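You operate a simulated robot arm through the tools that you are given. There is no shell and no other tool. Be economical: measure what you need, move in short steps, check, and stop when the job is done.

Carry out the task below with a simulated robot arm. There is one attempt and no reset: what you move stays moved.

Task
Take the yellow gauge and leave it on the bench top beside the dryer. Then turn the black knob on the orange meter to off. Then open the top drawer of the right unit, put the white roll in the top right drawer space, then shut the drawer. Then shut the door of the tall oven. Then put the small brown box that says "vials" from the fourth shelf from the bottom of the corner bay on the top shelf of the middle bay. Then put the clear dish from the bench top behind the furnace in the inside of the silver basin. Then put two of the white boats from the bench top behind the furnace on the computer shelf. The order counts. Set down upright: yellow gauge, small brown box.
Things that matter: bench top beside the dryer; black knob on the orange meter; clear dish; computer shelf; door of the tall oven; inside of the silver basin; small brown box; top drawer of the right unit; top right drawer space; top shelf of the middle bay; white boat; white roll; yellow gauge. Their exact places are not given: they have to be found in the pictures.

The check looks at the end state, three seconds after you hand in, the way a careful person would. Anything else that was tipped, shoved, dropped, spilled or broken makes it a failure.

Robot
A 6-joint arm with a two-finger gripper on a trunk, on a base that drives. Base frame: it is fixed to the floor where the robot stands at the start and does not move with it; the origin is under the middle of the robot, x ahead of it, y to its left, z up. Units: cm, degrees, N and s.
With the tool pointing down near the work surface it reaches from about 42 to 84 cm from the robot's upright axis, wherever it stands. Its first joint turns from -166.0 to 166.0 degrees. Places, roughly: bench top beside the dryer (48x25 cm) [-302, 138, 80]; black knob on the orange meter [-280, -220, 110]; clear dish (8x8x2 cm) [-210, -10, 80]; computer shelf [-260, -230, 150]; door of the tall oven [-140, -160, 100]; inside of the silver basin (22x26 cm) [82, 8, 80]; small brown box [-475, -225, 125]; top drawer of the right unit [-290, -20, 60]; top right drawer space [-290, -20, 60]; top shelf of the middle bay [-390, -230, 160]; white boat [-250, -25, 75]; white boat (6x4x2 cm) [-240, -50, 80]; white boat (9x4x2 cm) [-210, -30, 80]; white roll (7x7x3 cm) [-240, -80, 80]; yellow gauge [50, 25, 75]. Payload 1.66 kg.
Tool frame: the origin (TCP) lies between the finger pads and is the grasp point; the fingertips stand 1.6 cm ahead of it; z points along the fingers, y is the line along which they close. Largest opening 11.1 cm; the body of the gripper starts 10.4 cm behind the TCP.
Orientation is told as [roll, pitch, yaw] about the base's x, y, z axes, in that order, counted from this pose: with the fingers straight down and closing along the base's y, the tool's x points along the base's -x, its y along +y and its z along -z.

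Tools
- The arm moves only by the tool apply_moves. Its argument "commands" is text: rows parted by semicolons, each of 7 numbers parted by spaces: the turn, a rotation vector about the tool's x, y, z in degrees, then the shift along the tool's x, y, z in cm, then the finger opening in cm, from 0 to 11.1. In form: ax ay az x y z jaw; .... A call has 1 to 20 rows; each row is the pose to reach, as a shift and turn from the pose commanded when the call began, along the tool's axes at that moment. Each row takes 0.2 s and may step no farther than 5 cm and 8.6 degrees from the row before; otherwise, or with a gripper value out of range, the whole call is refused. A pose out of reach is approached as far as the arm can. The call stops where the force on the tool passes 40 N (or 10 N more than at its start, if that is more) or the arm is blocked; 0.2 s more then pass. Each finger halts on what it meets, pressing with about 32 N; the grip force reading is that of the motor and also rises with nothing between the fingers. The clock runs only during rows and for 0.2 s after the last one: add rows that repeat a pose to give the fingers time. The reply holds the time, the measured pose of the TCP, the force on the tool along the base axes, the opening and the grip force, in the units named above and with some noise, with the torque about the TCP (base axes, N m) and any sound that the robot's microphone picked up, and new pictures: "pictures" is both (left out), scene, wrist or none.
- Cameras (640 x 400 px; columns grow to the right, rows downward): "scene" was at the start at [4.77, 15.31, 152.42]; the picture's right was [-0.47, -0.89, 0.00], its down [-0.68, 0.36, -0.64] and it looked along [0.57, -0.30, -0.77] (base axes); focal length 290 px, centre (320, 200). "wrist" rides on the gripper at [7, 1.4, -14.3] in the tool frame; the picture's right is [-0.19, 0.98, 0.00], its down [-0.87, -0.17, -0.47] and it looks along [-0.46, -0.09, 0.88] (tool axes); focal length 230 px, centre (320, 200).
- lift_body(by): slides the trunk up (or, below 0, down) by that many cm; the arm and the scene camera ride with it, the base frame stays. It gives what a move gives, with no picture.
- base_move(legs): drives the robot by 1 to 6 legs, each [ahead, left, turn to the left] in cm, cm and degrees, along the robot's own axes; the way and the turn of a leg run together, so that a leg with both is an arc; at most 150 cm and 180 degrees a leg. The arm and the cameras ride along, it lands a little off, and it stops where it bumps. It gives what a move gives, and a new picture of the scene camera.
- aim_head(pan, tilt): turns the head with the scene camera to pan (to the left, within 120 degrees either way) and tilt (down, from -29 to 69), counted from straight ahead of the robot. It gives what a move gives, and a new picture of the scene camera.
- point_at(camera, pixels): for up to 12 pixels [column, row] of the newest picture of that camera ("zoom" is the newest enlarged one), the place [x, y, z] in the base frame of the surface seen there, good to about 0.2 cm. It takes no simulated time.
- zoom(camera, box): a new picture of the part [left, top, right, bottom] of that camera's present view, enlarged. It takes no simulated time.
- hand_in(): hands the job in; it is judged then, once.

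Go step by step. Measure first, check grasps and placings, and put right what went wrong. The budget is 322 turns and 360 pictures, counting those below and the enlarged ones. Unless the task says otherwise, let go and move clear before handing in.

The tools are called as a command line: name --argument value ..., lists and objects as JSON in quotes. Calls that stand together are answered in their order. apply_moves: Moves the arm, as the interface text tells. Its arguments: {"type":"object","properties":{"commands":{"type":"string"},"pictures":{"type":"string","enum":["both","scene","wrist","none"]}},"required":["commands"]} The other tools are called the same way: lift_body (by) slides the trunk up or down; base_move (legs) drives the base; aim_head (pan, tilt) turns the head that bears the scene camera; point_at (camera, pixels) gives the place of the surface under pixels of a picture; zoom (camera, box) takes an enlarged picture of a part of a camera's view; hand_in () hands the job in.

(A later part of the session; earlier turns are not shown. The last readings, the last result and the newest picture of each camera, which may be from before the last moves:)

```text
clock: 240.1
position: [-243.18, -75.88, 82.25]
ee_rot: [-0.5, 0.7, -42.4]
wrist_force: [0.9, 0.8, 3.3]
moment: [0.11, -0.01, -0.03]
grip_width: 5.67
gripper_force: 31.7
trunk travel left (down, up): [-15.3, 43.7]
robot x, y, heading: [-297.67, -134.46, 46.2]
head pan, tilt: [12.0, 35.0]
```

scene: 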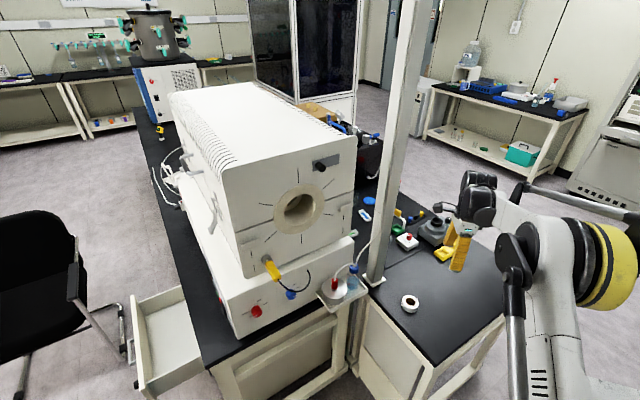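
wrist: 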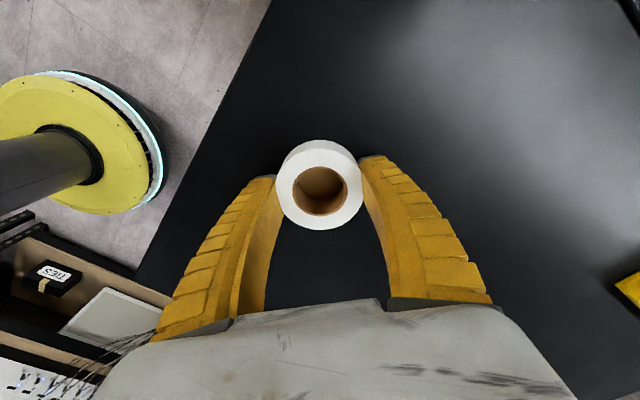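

Gripped at 5.67 cm. I'll lift by arm and trunk, checking that it holds.

apply_moves --commands "0 0 0 0 0 -2 4.5; 0 0 0 0 0 -5 4.5; 0 0 0 0 0 -9 4.5; 0 0 0 0 0 -13 4.5; 0 0 0 0 0 -17 4.5; 0 0 0 0 0 -17 4.5" --pictures "wrist"

lift_body --by 12

```text
clock: 241.5
position: [-242.76, -75.9, 99.14]
ee_rot: [-0.3, 0.6, -42.4]
wrist_force: [-0.4, -0.8, -0.1]
moment: [0.0, 0.0, -0.01]
grip_width: 5.63
gripper_force: 31.9
trunk travel left (down, up): [-15.3, 43.7]
robot x, y, heading: [-297.54, -134.78, 46.0]
head pan, tilt: [12.0, 35.0]
```

wrist: 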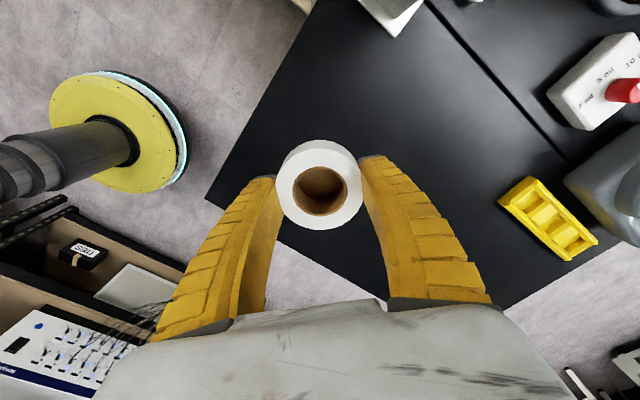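

```text
clock: 243.0
position: [-242.86, -75.9, 111.08]
ee_rot: [-0.3, 0.6, -42.4]
wrist_force: [1.0, 0.2, -1.0]
moment: [0.01, 0.02, 0.01]
grip_width: 5.6
gripper_force: 31.8
trunk travel left (down, up): [-27.3, 31.7]
robot x, y, heading: [-298.56, -134.24, 46.2]
head pan, tilt: [12.0, 35.0]
```

The roll is held firmly. I'll drive back to the drawer, staying west until aligned.

base_move --legs '[[0, 0, -46], [-125, 0, 0], [0, 111, 0]]'

aim_head --pan 0 --tilt 40

```text
clock: 256.8
position: [-347.55, -21.16, 111.06]
ee_rot: [-0.4, 0.6, -86.4]
wrist_force: [-0.5, 0.8, -0.5]
moment: [0.0, -0.01, -0.01]
grip_width: 5.58
gripper_force: 32.0
trunk travel left (down, up): [-27.3, 31.7]
robot x, y, heading: [-427.55, -25.21, 2.2]
head pan, tilt: [12.0, 35.0]
```

scene: 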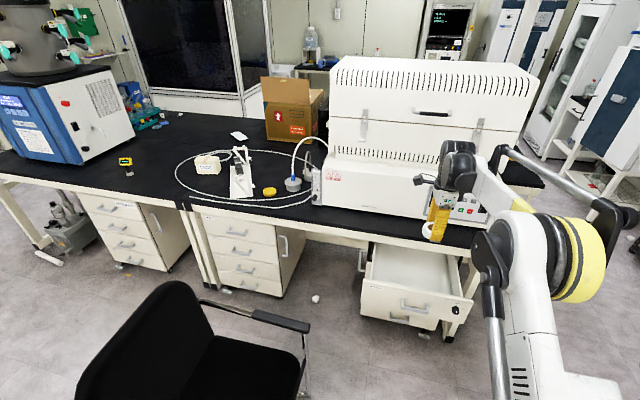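

```text
clock: 257.6
position: [-347.68, -21.28, 111.11]
ee_rot: [-0.4, 0.7, -86.2]
wrist_force: [0.2, -0.2, 0.1]
moment: [-0.02, 0.0, 0.0]
grip_width: 5.57
gripper_force: 32.0
trunk travel left (down, up): [-27.3, 31.7]
robot x, y, heading: [-427.96, -24.82, 2.2]
head pan, tilt: [0.0, 40.0]
```

scene: 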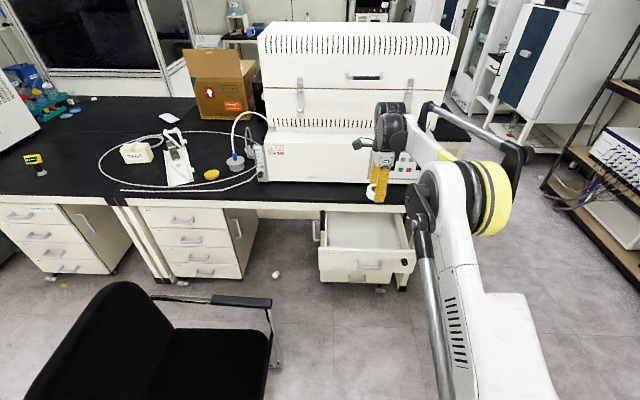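

I'll measure the drawer interior for the drop spot, plus the furnace face.

point_at --camera "scene" --pixels '[[365, 225], [365, 240], [350, 248], [366, 248], [330, 230], [400, 235], [365, 214], [340, 180], [300, 140], [380, 205], [366, 265]]'

```text
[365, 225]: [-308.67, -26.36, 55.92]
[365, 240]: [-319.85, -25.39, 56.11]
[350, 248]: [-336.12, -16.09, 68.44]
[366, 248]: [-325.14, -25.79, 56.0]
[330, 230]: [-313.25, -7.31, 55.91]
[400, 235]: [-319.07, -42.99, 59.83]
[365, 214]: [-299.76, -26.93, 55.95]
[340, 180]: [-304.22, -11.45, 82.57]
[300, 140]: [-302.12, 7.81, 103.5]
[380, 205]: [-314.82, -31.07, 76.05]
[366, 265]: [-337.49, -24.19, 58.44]
```

Drop spot: x≈-326, y≈-21, floor 56. I'll drive ahead 21 cm, with the hand well above the drawer.

base_move --legs '[[21, 0, 0]]'

lift_body --by -27

```text
clock: 259.2
position: [-326.87, -20.59, 111.03]
ee_rot: [-0.5, 0.8, -86.4]
wrist_force: [0.2, 0.1, -0.5]
moment: [0.0, 0.05, -0.01]
grip_width: 5.58
gripper_force: 31.4
trunk travel left (down, up): [-27.3, 31.7]
robot x, y, heading: [-406.85, -24.23, 2.2]
head pan, tilt: [0.0, 40.0]
```

scene: 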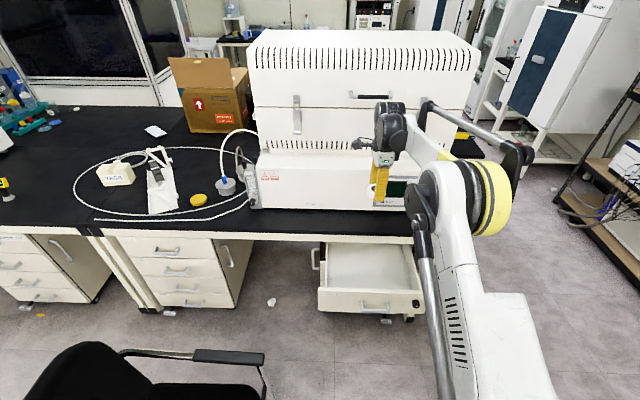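

```text
clock: 261.9
position: [-326.95, -20.59, 84.05]
ee_rot: [-0.5, 0.8, -86.4]
wrist_force: [0.1, -0.8, -0.3]
moment: [-0.01, 0.03, 0.01]
grip_width: 5.6
gripper_force: 31.9
trunk travel left (down, up): [-0.3, 58.7]
robot x, y, heading: [-407.16, -24.46, 2.2]
head pan, tilt: [0.0, 40.0]
```

I'll lower with the arm toward z=58.6 in steps.

apply_moves --commands "0 0 0 0 0 4.5 4.5; 0 0 0 0 0 9 4.5; 0 0 0 0 0 13.5 4.5; 0 0 0 0 0 18 4.5; 0 0 0 0 0 22 4.5; 0 0 0 0 0 25 4.5; 0 0 0 0 0 25 4.5"

```text
clock: 263.5
position: [-328.63, -20.55, 60.41]
ee_rot: [-0.3, 0.6, -86.4]
wrist_force: [0.3, -1.8, 0.4]
moment: [0.0, -0.04, 0.0]
grip_width: 5.56
gripper_force: 32.2
out of reach, approached as far as the arm can: row 5, 6, 7
trunk travel left (down, up): [-0.3, 58.7]
robot x, y, heading: [-407.68, -24.02, 2.2]
head pan, tilt: [0.0, 40.0]
```

scene: 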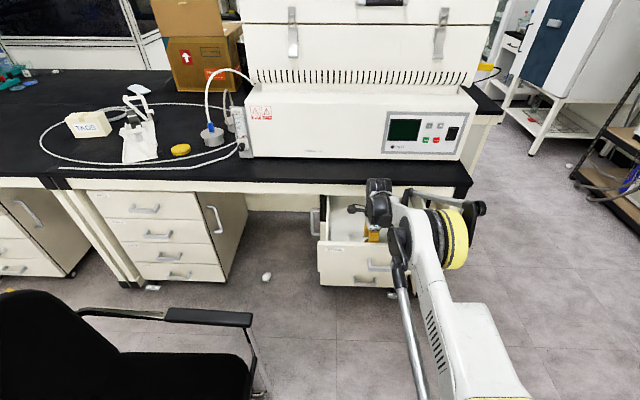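
wrist: 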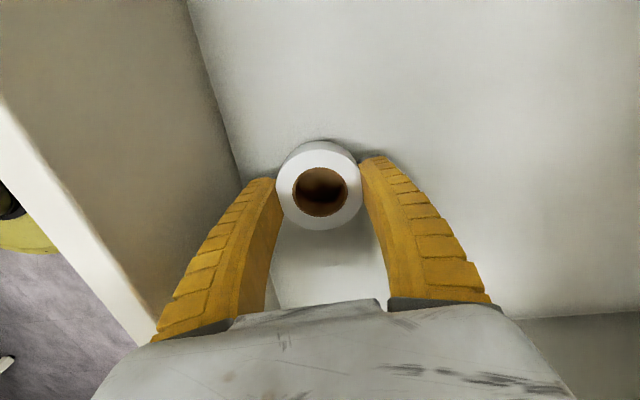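

About 2 cm too high. I'll move forward 3 cm and down 2 cm.

apply_moves --commands "0 0 0 0 2 0.8 4.5; 0 0 0 0 4 1.9 4.5; 0 0 0 0 4 1.9 4.5" --pictures "none"

```text
clock: 264.3
position: [-328.51, -20.58, 60.69]
ee_rot: [-0.4, 0.6, -86.4]
wrist_force: [0.4, 0.0, -0.2]
moment: [0.0, -0.01, 0.0]
grip_width: 5.59
gripper_force: 32.5
out of reach, approached as far as the arm can: row 1, 2, 3
trunk travel left (down, up): [-0.3, 58.7]
robot x, y, heading: [-407.32, -24.44, 2.1]
head pan, tilt: [0.0, 40.0]
```

It's at the outer limit here. I'll try pulling the hand nearer while lowering.

apply_moves --commands "0 0 0 0 -2 0.8 4.5; 0 0 0 0 -3.5 1.9 4.5; 0 0 0 0 -3.5 1.9 4.5" --pictures "none"

```text
clock: 265.1
position: [-332.11, -20.61, 58.86]
ee_rot: [-0.4, 0.6, -86.5]
wrist_force: [0.8, 0.4, -0.2]
moment: [0.02, -0.01, 0.02]
grip_width: 5.55
gripper_force: 32.7
trunk travel left (down, up): [-0.3, 58.7]
robot x, y, heading: [-407.34, -23.96, 1.9]
head pan, tilt: [0.0, 40.0]
```

Height's good. I'll nudge the base 4 cm ahead to centre in the drawer, then lower and release.

base_move --legs '[[4, 0, 0]]'

apply_moves --commands "0 0 0 0 0 0.3 4.5; 0 0 0 0 0 0.6 4.5; 0 0 0 0 0 0.6 4.5; 0 0 0 0 0 0.6 6; 0 0 0 0 0 0.6 7.2; 0 0 0 0 0 0.6 7.2; 0 0 0 0 0 -3 7.2; 0 0 0 0 0 -7 7.2; 0 0 0 0 0 -11 7.2; 0 0 0 0 0 -15 7.2; 0 0 0 0 0 -19 7.2; 0 0 0 0 0 -19 7.2"

```text
clock: 266.0
position: [-327.97, -20.55, 58.91]
ee_rot: [-0.5, 0.6, -86.4]
wrist_force: [0.1, -0.3, 0.5]
moment: [0.0, -0.03, 0.0]
grip_width: 5.58
gripper_force: 32.5
trunk travel left (down, up): [-0.3, 58.7]
robot x, y, heading: [-403.35, -24.54, 2.2]
head pan, tilt: [0.0, 40.0]
```

scene: 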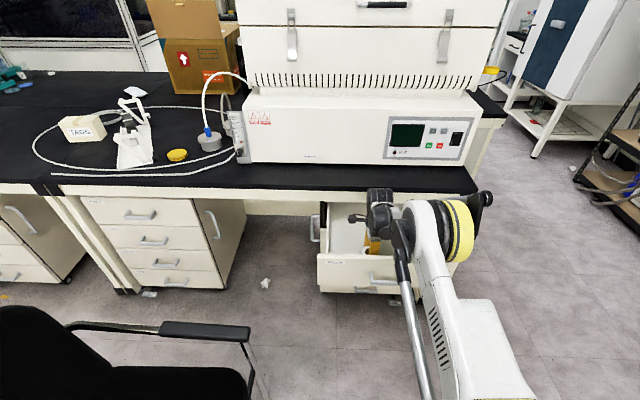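

```text
clock: 268.6
position: [-327.86, -20.69, 77.98]
ee_rot: [-0.4, 0.7, -86.3]
wrist_force: [-0.5, -0.7, 0.5]
moment: [0.03, -0.02, -0.01]
grip_width: 7.36
gripper_force: 0.9
trunk travel left (down, up): [-0.3, 58.7]
robot x, y, heading: [-403.44, -24.57, 2.2]
head pan, tilt: [0.0, 40.0]
```

scene: 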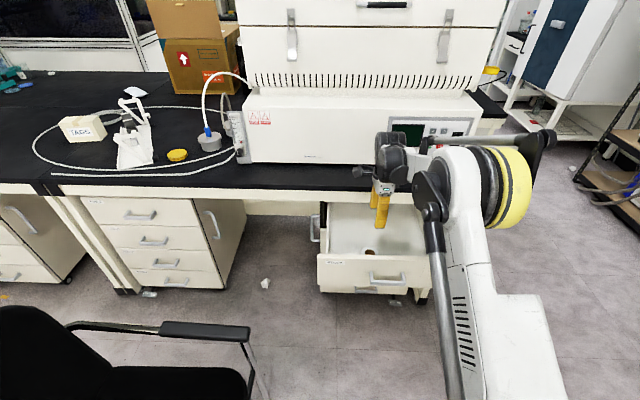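
wrist: 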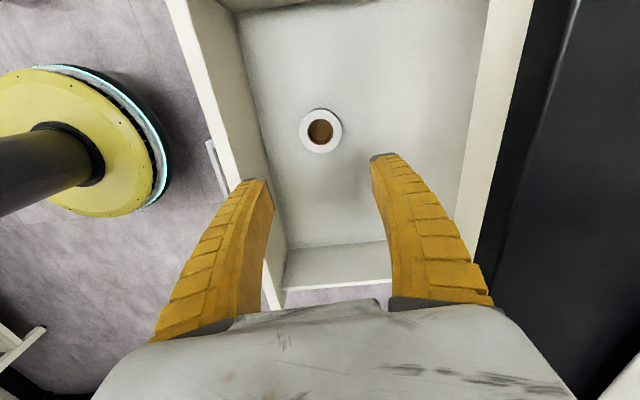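

The roll lies flat in the drawer. To shut it, I'll back off, close the fingers, tilt the hand to 30° below horizontal and push the drawer front.

base_move --legs '[[-30, -4, 0]]'

apply_moves --commands "-7.5 0 0 0 0 0 5; -15 0 0 0 0 0 3; -22.5 0 0 0 0 0 1; -30 0 0 0 0 0 0; -37.5 0 0 0 0.7 0 0; -45 0 0 0 1.4 1 0; -52.5 0 0 0 2.1 2 0; -60 0 0 0 2.8 3 0; -60 0 0 0 5.5 7 0; -60 0 0 0 8 11 0; -60 0 0 0 8 11 0"

```text
clock: 270.7
position: [-357.84, -25.2, 78.06]
ee_rot: [-0.4, 0.7, -85.8]
wrist_force: [0.9, -0.3, -0.6]
moment: [0.02, -0.02, -0.01]
grip_width: 7.36
gripper_force: 1.1
trunk travel left (down, up): [-0.3, 58.7]
robot x, y, heading: [-433.33, -29.24, 2.7]
head pan, tilt: [0.0, 40.0]
```

scene: 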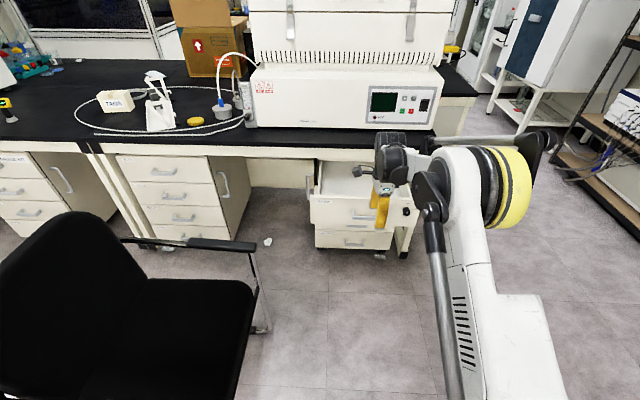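

```text
clock: 273.1
position: [-349.75, -24.38, 66.65]
ee_rot: [59.6, 0.7, -86.0]
wrist_force: [-0.1, -0.1, -0.6]
moment: [-0.01, -0.06, 0.01]
grip_width: 0.0
gripper_force: 28.5
trunk travel left (down, up): [-0.3, 58.7]
robot x, y, heading: [-433.34, -29.59, 2.7]
head pan, tilt: [0.0, 40.0]
```

scene: 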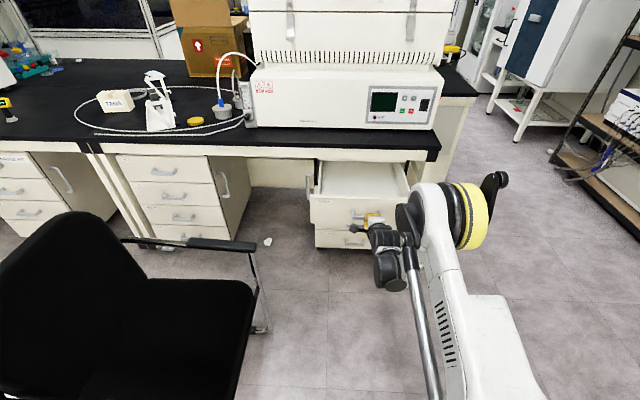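
wrist: 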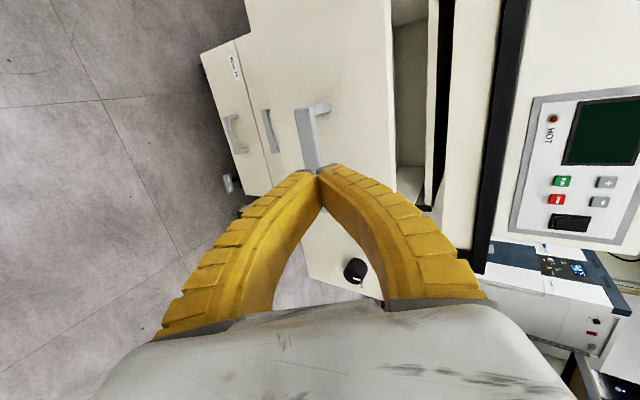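

The tips are aimed at the drawer face just above the handle. I'll push forward with the base.

base_move --legs '[[30, -1, -2]]'

```text
clock: 275.1
position: [-319.93, -27.88, 66.78]
ee_rot: [59.7, 0.7, -88.1]
wrist_force: [0.2, 0.7, 0.9]
moment: [-0.01, 0.01, 0.0]
grip_width: 0.0
gripper_force: 28.6
trunk travel left (down, up): [-0.3, 58.7]
robot x, y, heading: [-403.56, -29.63, 0.4]
head pan, tilt: [0.0, 40.0]
```

scene: 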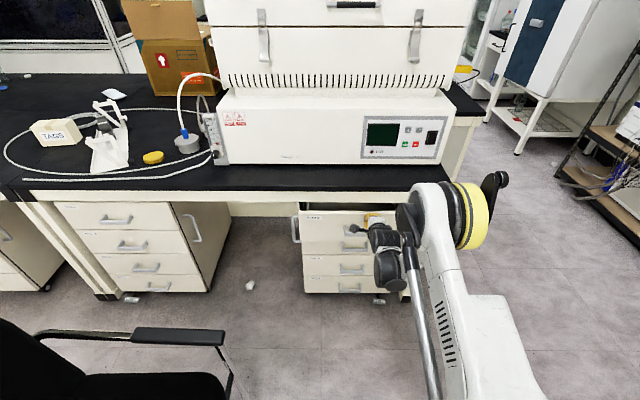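

Almost shut. I'll push the last 7 cm.

base_move --legs '[[7.5, 0, 0]]'

zoom --camera "scene" --box '[270, 170, 450, 300]'

```text
clock: 276.2
position: [-313.75, -27.83, 66.48]
ee_rot: [59.1, 0.6, -88.2]
wrist_force: [-11.3, -0.7, 3.4]
moment: [-0.03, -0.17, -0.14]
grip_width: 0.0
gripper_force: 27.8
trunk travel left (down, up): [-0.3, 58.7]
robot x, y, heading: [-396.54, -29.38, 0.3]
head pan, tilt: [0.0, 40.0]
stopped in leg 1: the force on the tool passed its limit at 80 N (the readings are from after the stop); the commanded pose is now the measured one
```

scene: 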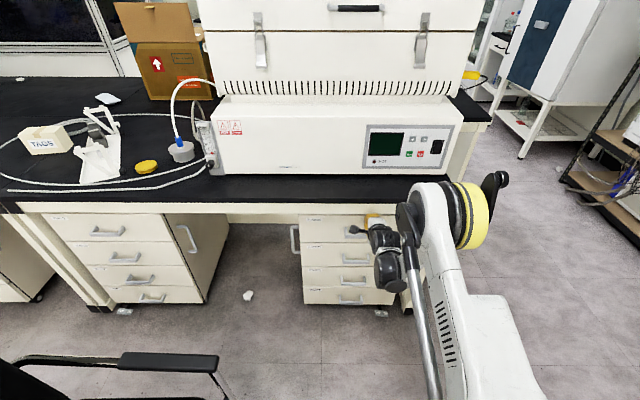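

```text
3.08 times, centred on (360, 235) of scene
```

zoom: 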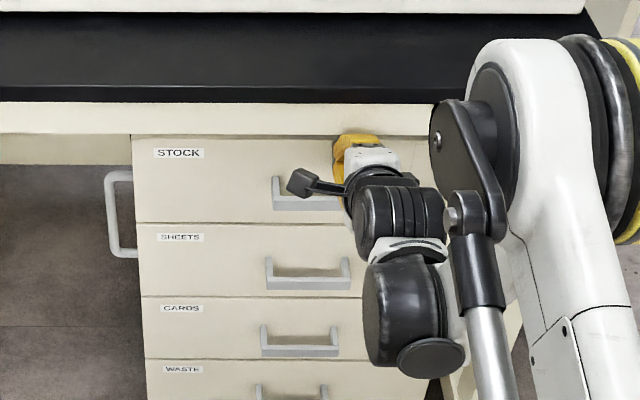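

The drawer is shut: the tips stopped at the face, x=-312.4. Next is the oven door. I'll back away, raise the trunk, and drive round through the aisle.

base_move --legs '[[-34, 0, 0]]'

lift_body --by 45

base_move --legs '[[0, -103, 0], [150, 0, 0], [63, 0, 0], [0, 0, 45]]'

```text
clock: 278.4
position: [-347.84, -27.93, 66.56]
ee_rot: [59.1, 0.7, -88.0]
wrist_force: [0.7, 1.0, -0.4]
moment: [-0.01, -0.02, 0.01]
grip_width: 0.02
gripper_force: 28.1
trunk travel left (down, up): [-0.3, 58.7]
robot x, y, heading: [-430.97, -29.53, 0.7]
head pan, tilt: [0.0, 40.0]
```

scene: 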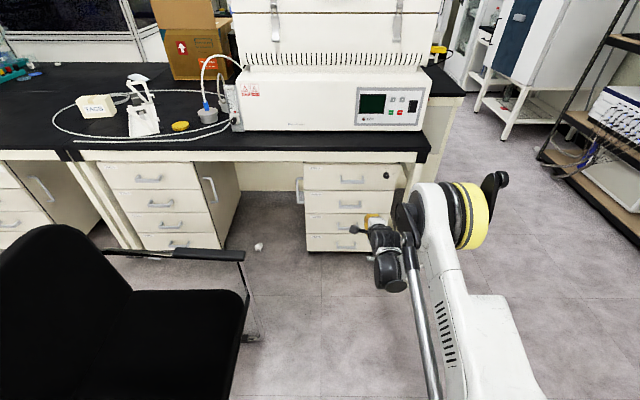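

```text
refused: 45 is not a number from -40 to 40
```

```text
clock: 295.5
position: [-158.92, -72.96, 66.41]
ee_rot: [58.9, 0.8, -47.7]
wrist_force: [0.8, 0.1, -0.2]
moment: [-0.01, -0.01, 0.01]
grip_width: 0.01
gripper_force: 28.6
trunk travel left (down, up): [-0.3, 58.7]
robot x, y, heading: [-221.63, -128.05, 41.9]
head pan, tilt: [0.0, 40.0]
stopped in leg 4: the robot was blocked; the commanded pose is now the measured one
```

scene: 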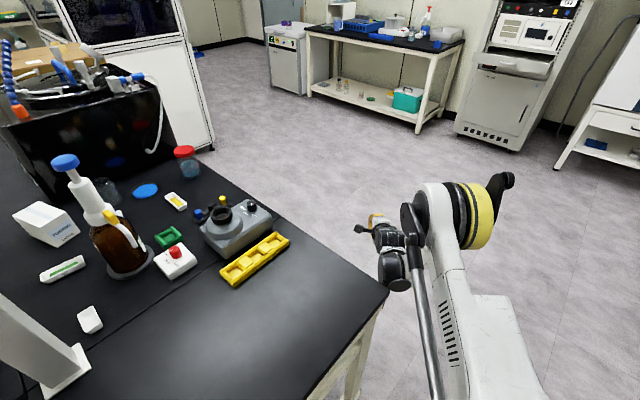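

The lift was refused, so the low arm got blocked by the bench edge. I'll turn back a few degrees and raise the trunk properly.

base_move --legs '[[0, 0, -8]]'

lift_body --by 40

aim_head --pan 10 --tilt 40

```text
clock: 296.5
position: [-152.25, -81.76, 66.48]
ee_rot: [59.0, 0.8, -55.5]
wrist_force: [-0.1, -0.6, 0.2]
moment: [-0.01, 0.01, -0.03]
grip_width: 0.05
gripper_force: 28.9
trunk travel left (down, up): [-0.3, 58.7]
robot x, y, heading: [-221.77, -128.27, 33.9]
head pan, tilt: [0.0, 40.0]
```

scene: 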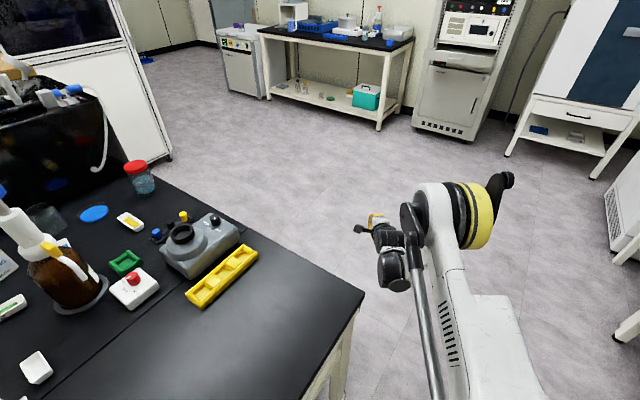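

```text
clock: 300.3
position: [-152.26, -81.75, 106.63]
ee_rot: [59.1, 0.7, -55.5]
wrist_force: [0.8, -0.8, -0.7]
moment: [0.01, 0.02, -0.01]
grip_width: 0.0
gripper_force: 28.4
trunk travel left (down, up): [-40.3, 18.7]
robot x, y, heading: [-221.54, -128.24, 34.2]
head pan, tilt: [0.0, 40.0]
```

```text
clock: 301.0
position: [-152.32, -81.85, 106.56]
ee_rot: [59.0, 0.7, -55.6]
wrist_force: [0.0, 0.1, -0.2]
moment: [0.02, 0.0, -0.03]
grip_width: 0.0
gripper_force: 28.4
trunk travel left (down, up): [-40.3, 18.7]
robot x, y, heading: [-221.87, -128.2, 34.4]
head pan, tilt: [10.0, 40.0]
```

scene: 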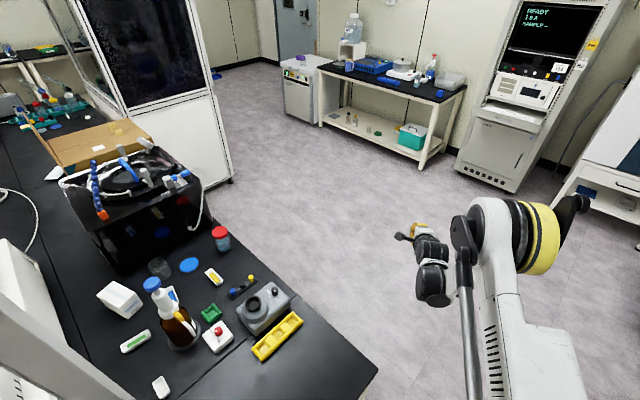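

I'll thread past the island corner with diagonal legs to (-144,-62), and then look at the door.

base_move --legs '[[41.3, -28.2, 0], [24.5, 7.5, 0], [35.9, 31.2, 0]]'

aim_head --pan -110 --tilt 30

```text
clock: 307.9
position: [-74.89, -13.87, 106.58]
ee_rot: [58.9, 0.6, -54.4]
wrist_force: [-0.6, -0.3, -0.2]
moment: [-0.03, -0.01, -0.02]
grip_width: 0.0
gripper_force: 28.5
trunk travel left (down, up): [-40.3, 18.7]
robot x, y, heading: [-143.27, -61.0, 35.0]
head pan, tilt: [10.0, 40.0]
```

scene: 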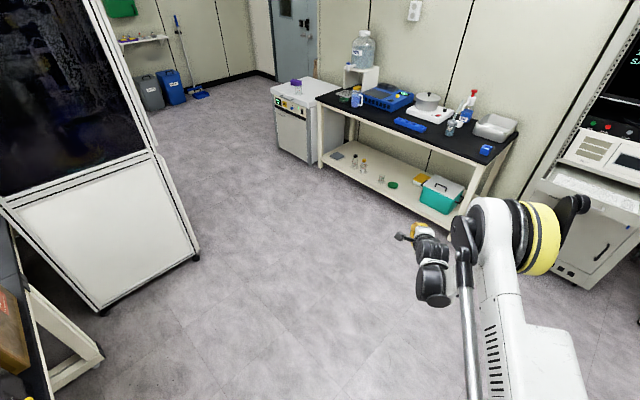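

```text
clock: 309.9
position: [-74.82, -13.83, 106.56]
ee_rot: [59.1, 0.7, -54.4]
wrist_force: [-0.2, 0.5, 0.2]
moment: [0.04, -0.01, -0.02]
grip_width: 0.01
gripper_force: 28.8
trunk travel left (down, up): [-40.3, 18.7]
robot x, y, heading: [-143.4, -61.37, 35.4]
head pan, tilt: [-110.0, 30.0]
```

scene: 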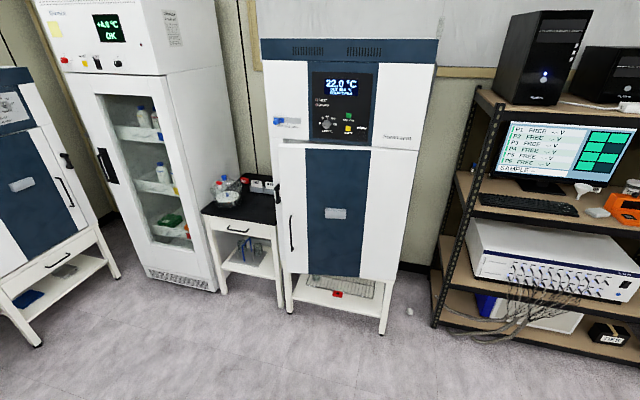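

I'll measure points along the oven door and its frame.

point_at --camera "scene" --pixels '[[283, 170], [283, 250], [300, 200], [335, 200], [370, 210], [375, 200], [410, 200], [400, 120], [290, 110], [332, 213], [290, 235], [300, 265]]'

zoom --camera "scene" --box '[240, 20, 450, 340]'

```text
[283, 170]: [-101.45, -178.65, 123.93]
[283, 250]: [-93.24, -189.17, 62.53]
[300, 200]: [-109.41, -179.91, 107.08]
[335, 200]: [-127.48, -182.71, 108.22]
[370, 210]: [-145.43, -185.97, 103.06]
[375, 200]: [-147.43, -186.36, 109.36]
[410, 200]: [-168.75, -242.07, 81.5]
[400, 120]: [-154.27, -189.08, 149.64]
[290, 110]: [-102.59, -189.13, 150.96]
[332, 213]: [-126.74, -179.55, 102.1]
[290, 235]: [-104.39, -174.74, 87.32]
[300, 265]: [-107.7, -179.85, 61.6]
```

```text
1.25 times, centred on (345, 180) of scene
```

zoom: 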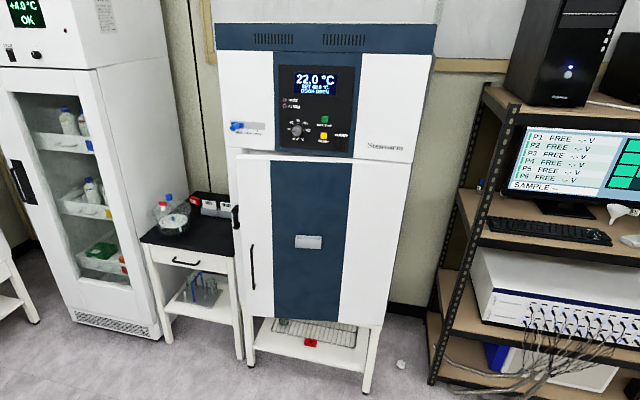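

The door is now almost shut, with its face about 9° off, so an earlier pass must have nudged it. I'll face it from the aisle and push it fully shut near its free edge, around (-110,·,105).

base_move --legs '[[0, 0, -125], [0, 33, 0], [26, 0, 0]]'

aim_head --pan 0 --tilt 35

```text
clock: 318.8
position: [-114.33, -172.03, 106.36]
ee_rot: [59.0, 0.7, 179.3]
wrist_force: [-0.2, -0.2, -0.3]
moment: [-0.01, -0.01, -0.01]
grip_width: 0.04
gripper_force: 28.3
trunk travel left (down, up): [-40.3, 18.7]
robot x, y, heading: [-112.44, -88.63, -90.8]
head pan, tilt: [-110.0, 30.0]
```

scene: 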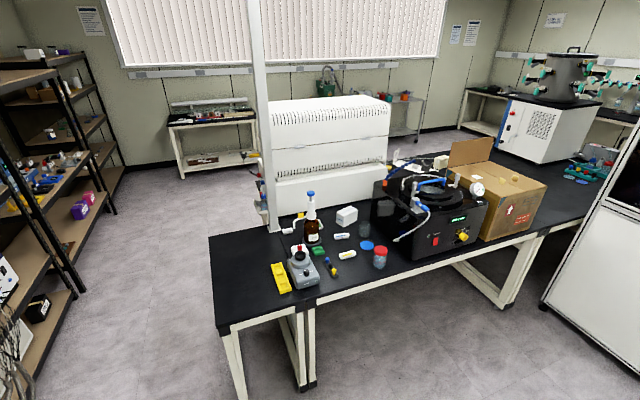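

```text
clock: 320.6
position: [-114.42, -171.96, 106.42]
ee_rot: [59.0, 0.7, 179.3]
wrist_force: [0.0, -0.2, 0.4]
moment: [-0.01, -0.01, 0.01]
grip_width: 0.0
gripper_force: 28.9
trunk travel left (down, up): [-40.3, 18.7]
robot x, y, heading: [-112.43, -88.76, -91.2]
head pan, tilt: [0.0, 35.0]
```

scene: 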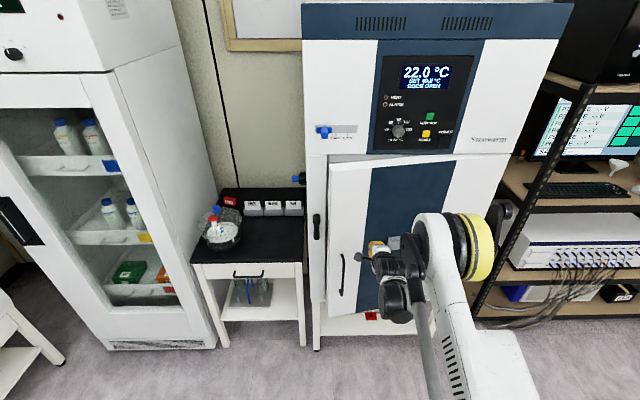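

The display reads DOOR OPEN. I'll push forward; the base stops on force.

base_move --legs '[[0, 5, 0], [9, 0, 0], [9, 0, 0]]'

zoom --camera "scene" --box '[280, 20, 540, 340]'

```text
clock: 322.9
position: [-109.89, -187.15, 106.28]
ee_rot: [58.5, 0.7, 179.1]
wrist_force: [0.0, -0.3, 0.7]
moment: [-0.02, -0.01, 0.02]
grip_width: 0.01
gripper_force: 28.2
trunk travel left (down, up): [-40.3, 18.7]
robot x, y, heading: [-107.84, -104.23, -91.4]
head pan, tilt: [0.0, 35.0]
stopped in leg 3: the force on the tool passed its limit at 68 N (the readings are from after the stop); the commanded pose is now the measured one
```

scene: 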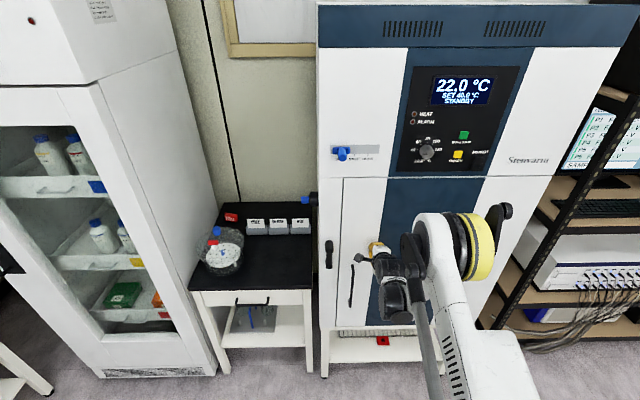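

```text
1.25 times, centred on (410, 180) of scene
```

zoom: 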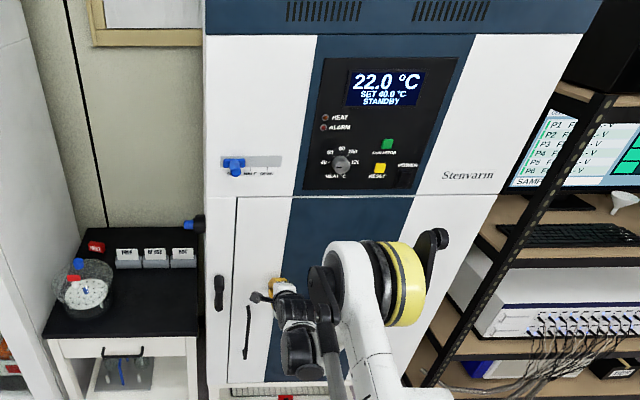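

The display now says STANDBY, so the door is shut. Next is the vials box: I'll back away, face west, and drive to the corner bay.

base_move --legs '[[-42, 0, 0], [0, 0, -90], [0, 70, 0], [150, 0, 0], [130, 0, 0], [0, -32, 0]]'

```text
clock: 347.6
position: [-469.2, -94.84, 106.42]
ee_rot: [58.6, 0.9, 91.1]
wrist_force: [0.4, -0.1, 0.7]
moment: [0.03, -0.01, 0.03]
grip_width: 0.0
gripper_force: 28.5
trunk travel left (down, up): [-40.3, 18.7]
robot x, y, heading: [-386.19, -94.78, -179.5]
head pan, tilt: [0.0, 35.0]
```

scene: 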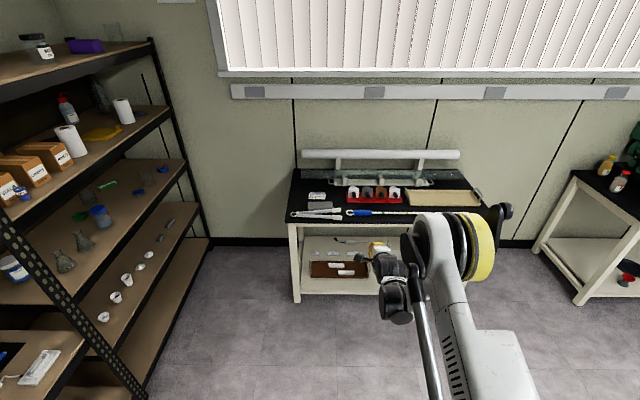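

I'll turn south, then slide west in front of the corner bay.

base_move --legs '[[0, 0, 90], [0, -70, 0]]'

aim_head --pan -5 --tilt 15

```text
clock: 355.2
position: [-457.98, -175.58, 106.25]
ee_rot: [58.5, 0.7, 178.7]
wrist_force: [0.4, 0.5, 0.4]
moment: [-0.02, 0.03, 0.04]
grip_width: 0.0
gripper_force: 29.0
trunk travel left (down, up): [-40.3, 18.7]
robot x, y, heading: [-454.94, -92.62, -91.8]
head pan, tilt: [0.0, 35.0]
```

scene: 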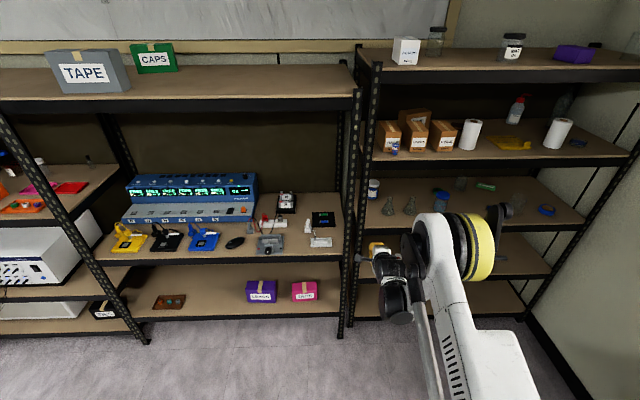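

```text
clock: 356.0
position: [-458.04, -175.55, 106.27]
ee_rot: [58.5, 0.7, 178.6]
wrist_force: [0.7, -1.2, -0.2]
moment: [0.03, 0.0, 0.01]
grip_width: 0.01
gripper_force: 28.4
trunk travel left (down, up): [-40.3, 18.7]
robot x, y, heading: [-454.88, -92.62, -91.4]
head pan, tilt: [-5.0, 15.0]
```

scene: 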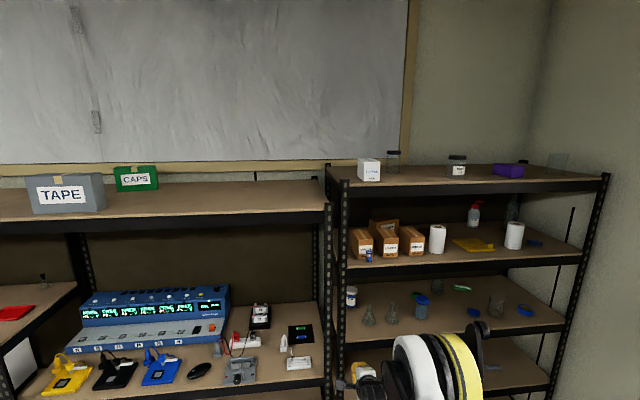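

zoom --camera "scene" --box '[335, 205, 455, 275]'

point_at --camera "zoom" --pixels '[[130, 220], [265, 215], [395, 210], [265, 130], [235, 60], [140, 150], [400, 150], [180, 265], [120, 280], [265, 265], [440, 270], [540, 200]]'

```text
5.33 times, centred on (395, 240) of scene
```

zoom: 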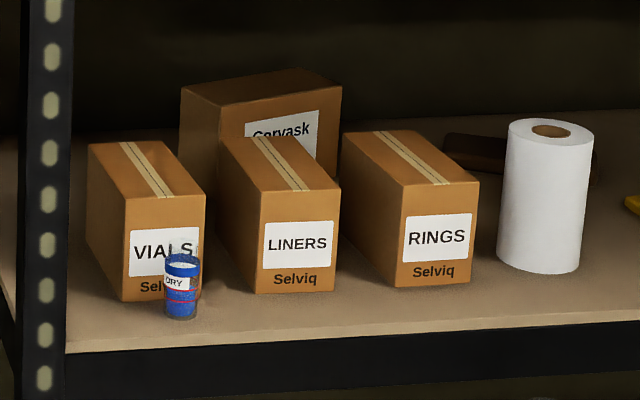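

```text
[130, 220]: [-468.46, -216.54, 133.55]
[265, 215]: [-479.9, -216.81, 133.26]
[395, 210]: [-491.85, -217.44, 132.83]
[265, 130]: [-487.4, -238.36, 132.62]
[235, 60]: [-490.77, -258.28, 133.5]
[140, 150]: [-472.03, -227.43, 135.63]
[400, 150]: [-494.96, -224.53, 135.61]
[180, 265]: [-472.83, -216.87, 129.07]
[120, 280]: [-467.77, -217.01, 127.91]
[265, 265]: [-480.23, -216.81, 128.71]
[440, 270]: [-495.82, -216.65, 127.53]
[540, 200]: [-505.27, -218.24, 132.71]
```

The VIALS box is the leftmost one, with a small blue DRY vial standing in front of it. I'll measure its corners, the gap to LINERS, and the vial.

point_at --camera "zoom" --pixels '[[128, 205], [200, 200], [92, 148], [160, 145], [262, 200], [224, 145], [182, 262], [182, 312], [168, 290], [200, 290], [55, 230], [110, 225]]'

point_at --camera "scene" --pixels '[[400, 190], [400, 178], [380, 265], [260, 188], [260, 205], [345, 190]]'

```text
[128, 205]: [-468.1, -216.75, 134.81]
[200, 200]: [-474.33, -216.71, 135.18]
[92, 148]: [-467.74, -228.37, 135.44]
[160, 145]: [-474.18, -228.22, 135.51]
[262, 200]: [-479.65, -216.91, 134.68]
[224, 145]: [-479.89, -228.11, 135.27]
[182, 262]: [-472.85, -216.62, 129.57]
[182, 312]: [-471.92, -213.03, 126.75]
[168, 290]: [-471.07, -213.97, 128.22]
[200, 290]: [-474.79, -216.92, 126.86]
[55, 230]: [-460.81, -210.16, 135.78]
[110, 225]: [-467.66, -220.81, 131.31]
```

```text
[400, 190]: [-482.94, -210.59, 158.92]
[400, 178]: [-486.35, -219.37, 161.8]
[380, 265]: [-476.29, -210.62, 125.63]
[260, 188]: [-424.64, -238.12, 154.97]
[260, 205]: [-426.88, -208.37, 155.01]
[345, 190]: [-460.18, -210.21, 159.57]
```

The box spans x -467.6 to -474.5, y -216.7 to -229, z 126–135.5, with 5 cm to LINERS. I'll grip its sides from the front at 30° down, passing above the vial. First I roll the hand back and raise it.

apply_moves --commands "0 0 -8.5 0 0 0 2; 0 0 -17 0 0 0 4; 0 0 -25.5 0 0 0 6; 0 0 -34 0 0 0 8; 0 0 -42.5 0 0 0 9.5; 0 0 -51 0 0 0 9.5; 0 0 -59.5 0 0 0 9.5; 0 0 -68 0 0 0 9.5; 0 0 -76.5 0 0 0 9.5; 0 0 -85 0 0 0 9.5; 0 0 -90 0 0 0 9.5; 0 0 -90 0 0 0 9.5" --pictures "none"

lift_body --by 18.5

```text
clock: 358.6
position: [-458.06, -175.49, 106.23]
ee_rot: [1.0, -58.4, -92.3]
wrist_force: [-0.1, 0.0, 0.2]
moment: [-0.01, -0.03, 0.01]
grip_width: 9.56
gripper_force: 0.7
trunk travel left (down, up): [-40.3, 18.7]
robot x, y, heading: [-454.66, -92.4, -91.8]
head pan, tilt: [-5.0, 15.0]
```

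```text
clock: 360.6
position: [-458.02, -175.61, 124.67]
ee_rot: [1.3, -58.5, -92.4]
wrist_force: [0.5, -0.4, 0.0]
moment: [0.0, -0.01, 0.02]
grip_width: 9.58
gripper_force: 0.8
trunk travel left (down, up): [-58.8, 0.2]
robot x, y, heading: [-455.03, -92.65, -91.9]
head pan, tilt: [-5.0, 15.0]
```

apply_moves --commands "0 0 0 -3.7 0 -2.3 9.5; 0 0 0 -7.4 0 -4.5 9.5; 0 0 0 -11.1 0 -6.8 9.5; 0 0 0 -12.5 0 -7.7 9.5; 0 0 0 -12.5 0 -7.7 9.5" --pictures "none"

base_move --legs '[[0, 0, 2], [0, -15.5, 0], [25, 0, 0]]'

```text
clock: 361.9
position: [-458.22, -175.5, 139.53]
ee_rot: [1.4, -58.4, -92.3]
wrist_force: [-0.1, -0.2, 0.7]
moment: [0.0, 0.04, 0.01]
grip_width: 9.58
gripper_force: 0.7
trunk travel left (down, up): [-58.8, 0.2]
robot x, y, heading: [-455.16, -92.42, -91.8]
head pan, tilt: [-5.0, 15.0]
```

```text
clock: 365.0
position: [-470.97, -200.27, 139.45]
ee_rot: [1.2, -58.5, -90.7]
wrist_force: [-0.7, 0.9, -0.8]
moment: [-0.01, -0.02, -0.03]
grip_width: 9.59
gripper_force: 0.1
trunk travel left (down, up): [-58.8, 0.2]
robot x, y, heading: [-470.24, -116.88, -90.0]
head pan, tilt: [-5.0, 15.0]
```

scene: 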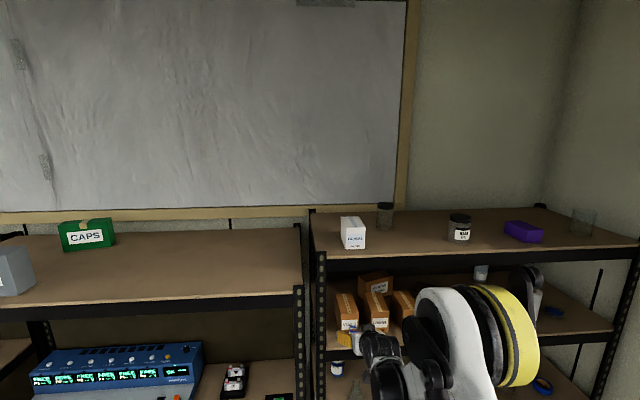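

The x lines up well. I'll look through the wrist camera before entering the shelf.

apply_moves --commands "0 0 0 0 0 0 9.5" --pictures "wrist"

```text
clock: 365.4
position: [-470.9, -200.12, 139.58]
ee_rot: [1.3, -58.5, -90.7]
wrist_force: [0.0, -0.4, 1.0]
moment: [-0.01, 0.0, 0.02]
grip_width: 9.57
gripper_force: 0.1
trunk travel left (down, up): [-58.8, 0.2]
robot x, y, heading: [-469.91, -117.26, -90.0]
head pan, tilt: [-5.0, 15.0]
```

wrist: 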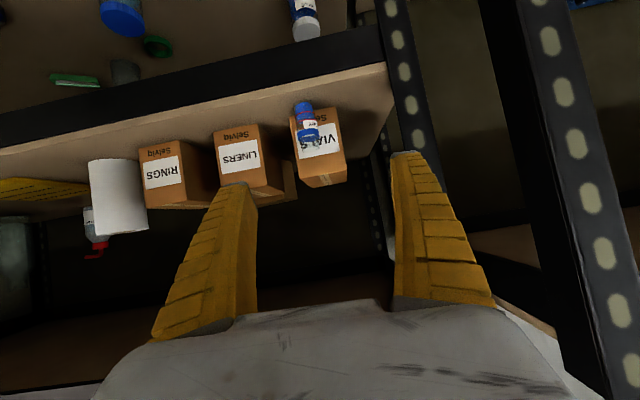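

Clear. The reach is too long by arm alone, so I'll lower 4 cm here and drive the base in with the fingers straddling the box.

apply_moves --commands "0 0 0 1.7 0 1.05 9.5; 0 0 0 3.4 0 2.1 9.5; 0 0 0 3.4 0 2.1 9.5" --pictures "none"

base_move --legs '[[12, 0, 0]]'

zoom --camera "wrist" --box '[160, 50, 480, 250]'

```text
clock: 366.2
position: [-470.86, -200.45, 135.26]
ee_rot: [1.4, -58.5, -90.7]
wrist_force: [-1.2, -0.2, -0.7]
moment: [-0.03, 0.02, -0.01]
grip_width: 9.58
gripper_force: 0.5
trunk travel left (down, up): [-58.8, 0.2]
robot x, y, heading: [-470.44, -117.33, -89.9]
head pan, tilt: [-5.0, 15.0]
```

```text
clock: 367.5
position: [-471.17, -212.32, 135.46]
ee_rot: [1.4, -58.4, -90.8]
wrist_force: [0.5, -0.6, -0.7]
moment: [-0.01, 0.0, 0.0]
grip_width: 9.58
gripper_force: 0.9
trunk travel left (down, up): [-58.8, 0.2]
robot x, y, heading: [-470.04, -129.38, -90.0]
head pan, tilt: [-5.0, 15.0]
```

scene: 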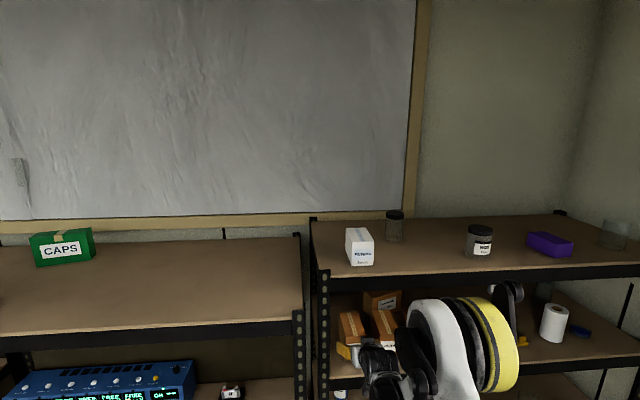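

```text
2.00 times, centred on (320, 150) of wrist
```

zoom: 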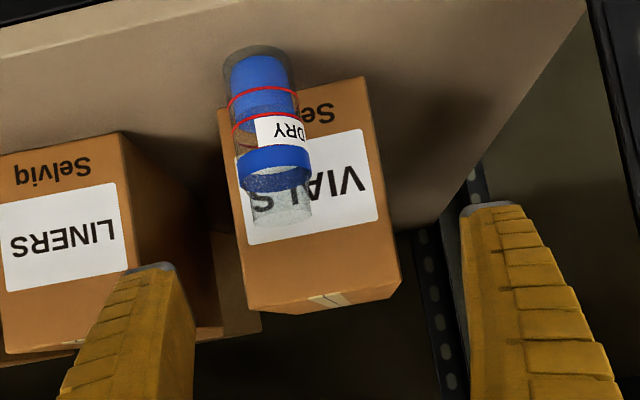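

The vial has a clear glass top, so I'll measure its height before going over it.

point_at --camera "zoom" --pixels '[[282, 218], [275, 170], [260, 60], [300, 285], [240, 290], [395, 285], [310, 200], [120, 150], [130, 240]]'

```text
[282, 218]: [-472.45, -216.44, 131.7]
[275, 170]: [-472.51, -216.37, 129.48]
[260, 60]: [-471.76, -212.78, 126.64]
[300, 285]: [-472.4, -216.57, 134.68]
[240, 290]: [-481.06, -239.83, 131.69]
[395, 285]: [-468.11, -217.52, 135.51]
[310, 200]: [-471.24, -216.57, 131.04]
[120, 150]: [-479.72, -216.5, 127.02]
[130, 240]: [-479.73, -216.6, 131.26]
```

The vial top is about z=132.4, and the palm will pass 4 cm above it. I'll go in 10.7 cm more, then lower 2.8 cm and grip.

base_move --legs '[[10.7, 0, 0]]'

apply_moves --commands "0 0 0 1.2 0 0.73 9.5; 0 0 0 2.4 0 1.46 9.5; 0 0 0 2.4 0 1.46 9.5; 0 0 0 2.4 0 1.46 8.5; 0 0 0 2.4 0 1.46 7.5; 0 0 0 2.4 0 1.46 6.5; 0 0 0 2.4 0 1.46 5.5; 0 0 0 2.4 0 1.46 5.5" --pictures "wrist"

```text
clock: 368.7
position: [-471.13, -223.08, 135.43]
ee_rot: [1.2, -58.4, -90.8]
wrist_force: [0.3, 0.4, -0.3]
moment: [-0.01, 0.02, 0.01]
grip_width: 9.61
gripper_force: 0.5
trunk travel left (down, up): [-58.8, 0.2]
robot x, y, heading: [-470.14, -139.89, -89.9]
head pan, tilt: [-5.0, 15.0]
```

scene: 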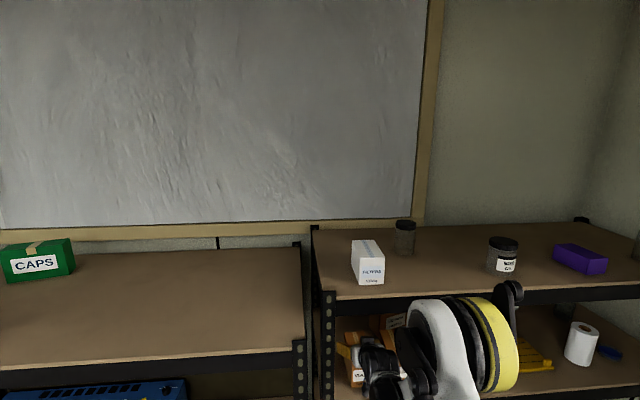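

```text
clock: 370.5
position: [-470.97, -222.83, 132.64]
ee_rot: [1.3, -58.5, -90.9]
wrist_force: [-2.6, 4.9, 6.0]
moment: [0.02, 0.27, -0.06]
grip_width: 7.01
gripper_force: 31.6
trunk travel left (down, up): [-58.8, 0.2]
robot x, y, heading: [-470.36, -140.15, -90.0]
head pan, tilt: [-5.0, 15.0]
```

wrist: 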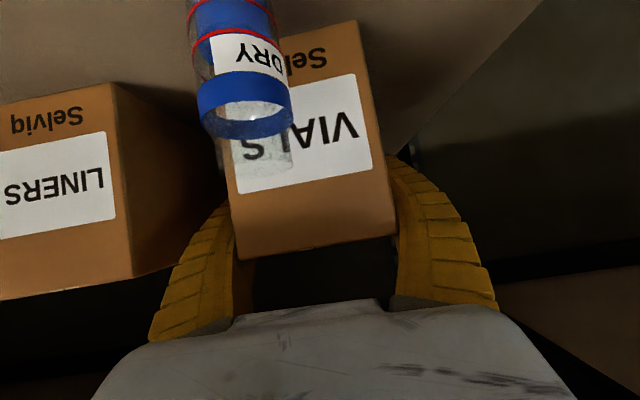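

The box is gripped at 7.01 cm. I'll lift 8 cm straight up, which raises the bottom to about 134, above the vial.

apply_moves --commands "0 0 0 -0.85 0 -0.52 5.5; 0 0 0 -1.7 0 -1.04 5.5; 0 0 0 -2.56 0 -1.56 5.5; 0 0 0 -3.4 0 -2.08 5.5; 0 0 0 -4.27 0 -2.6 5.5; 0 0 0 -5.1 0 -3.1 5.5; 0 0 0 -6.0 0 -3.64 5.5; 0 0 0 -6.9 0 -4.2 5.5; 0 0 0 -6.9 0 -4.2 5.5"

```text
clock: 372.5
position: [-471.1, -223.03, 140.55]
ee_rot: [1.2, -58.4, -90.8]
wrist_force: [-0.4, -0.3, -4.4]
moment: [0.01, -0.01, 0.02]
grip_width: 6.92
gripper_force: 32.2
trunk travel left (down, up): [-58.8, 0.2]
robot x, y, heading: [-470.04, -140.11, -90.0]
head pan, tilt: [-5.0, 15.0]
```

scene: 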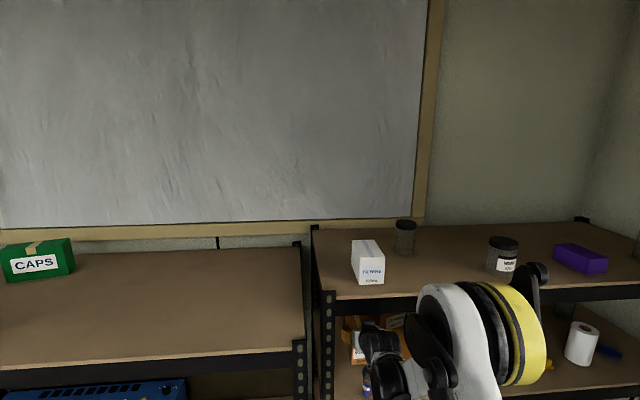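
wrist: 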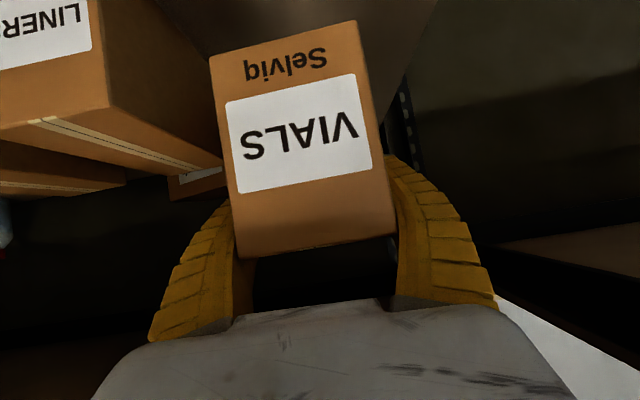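

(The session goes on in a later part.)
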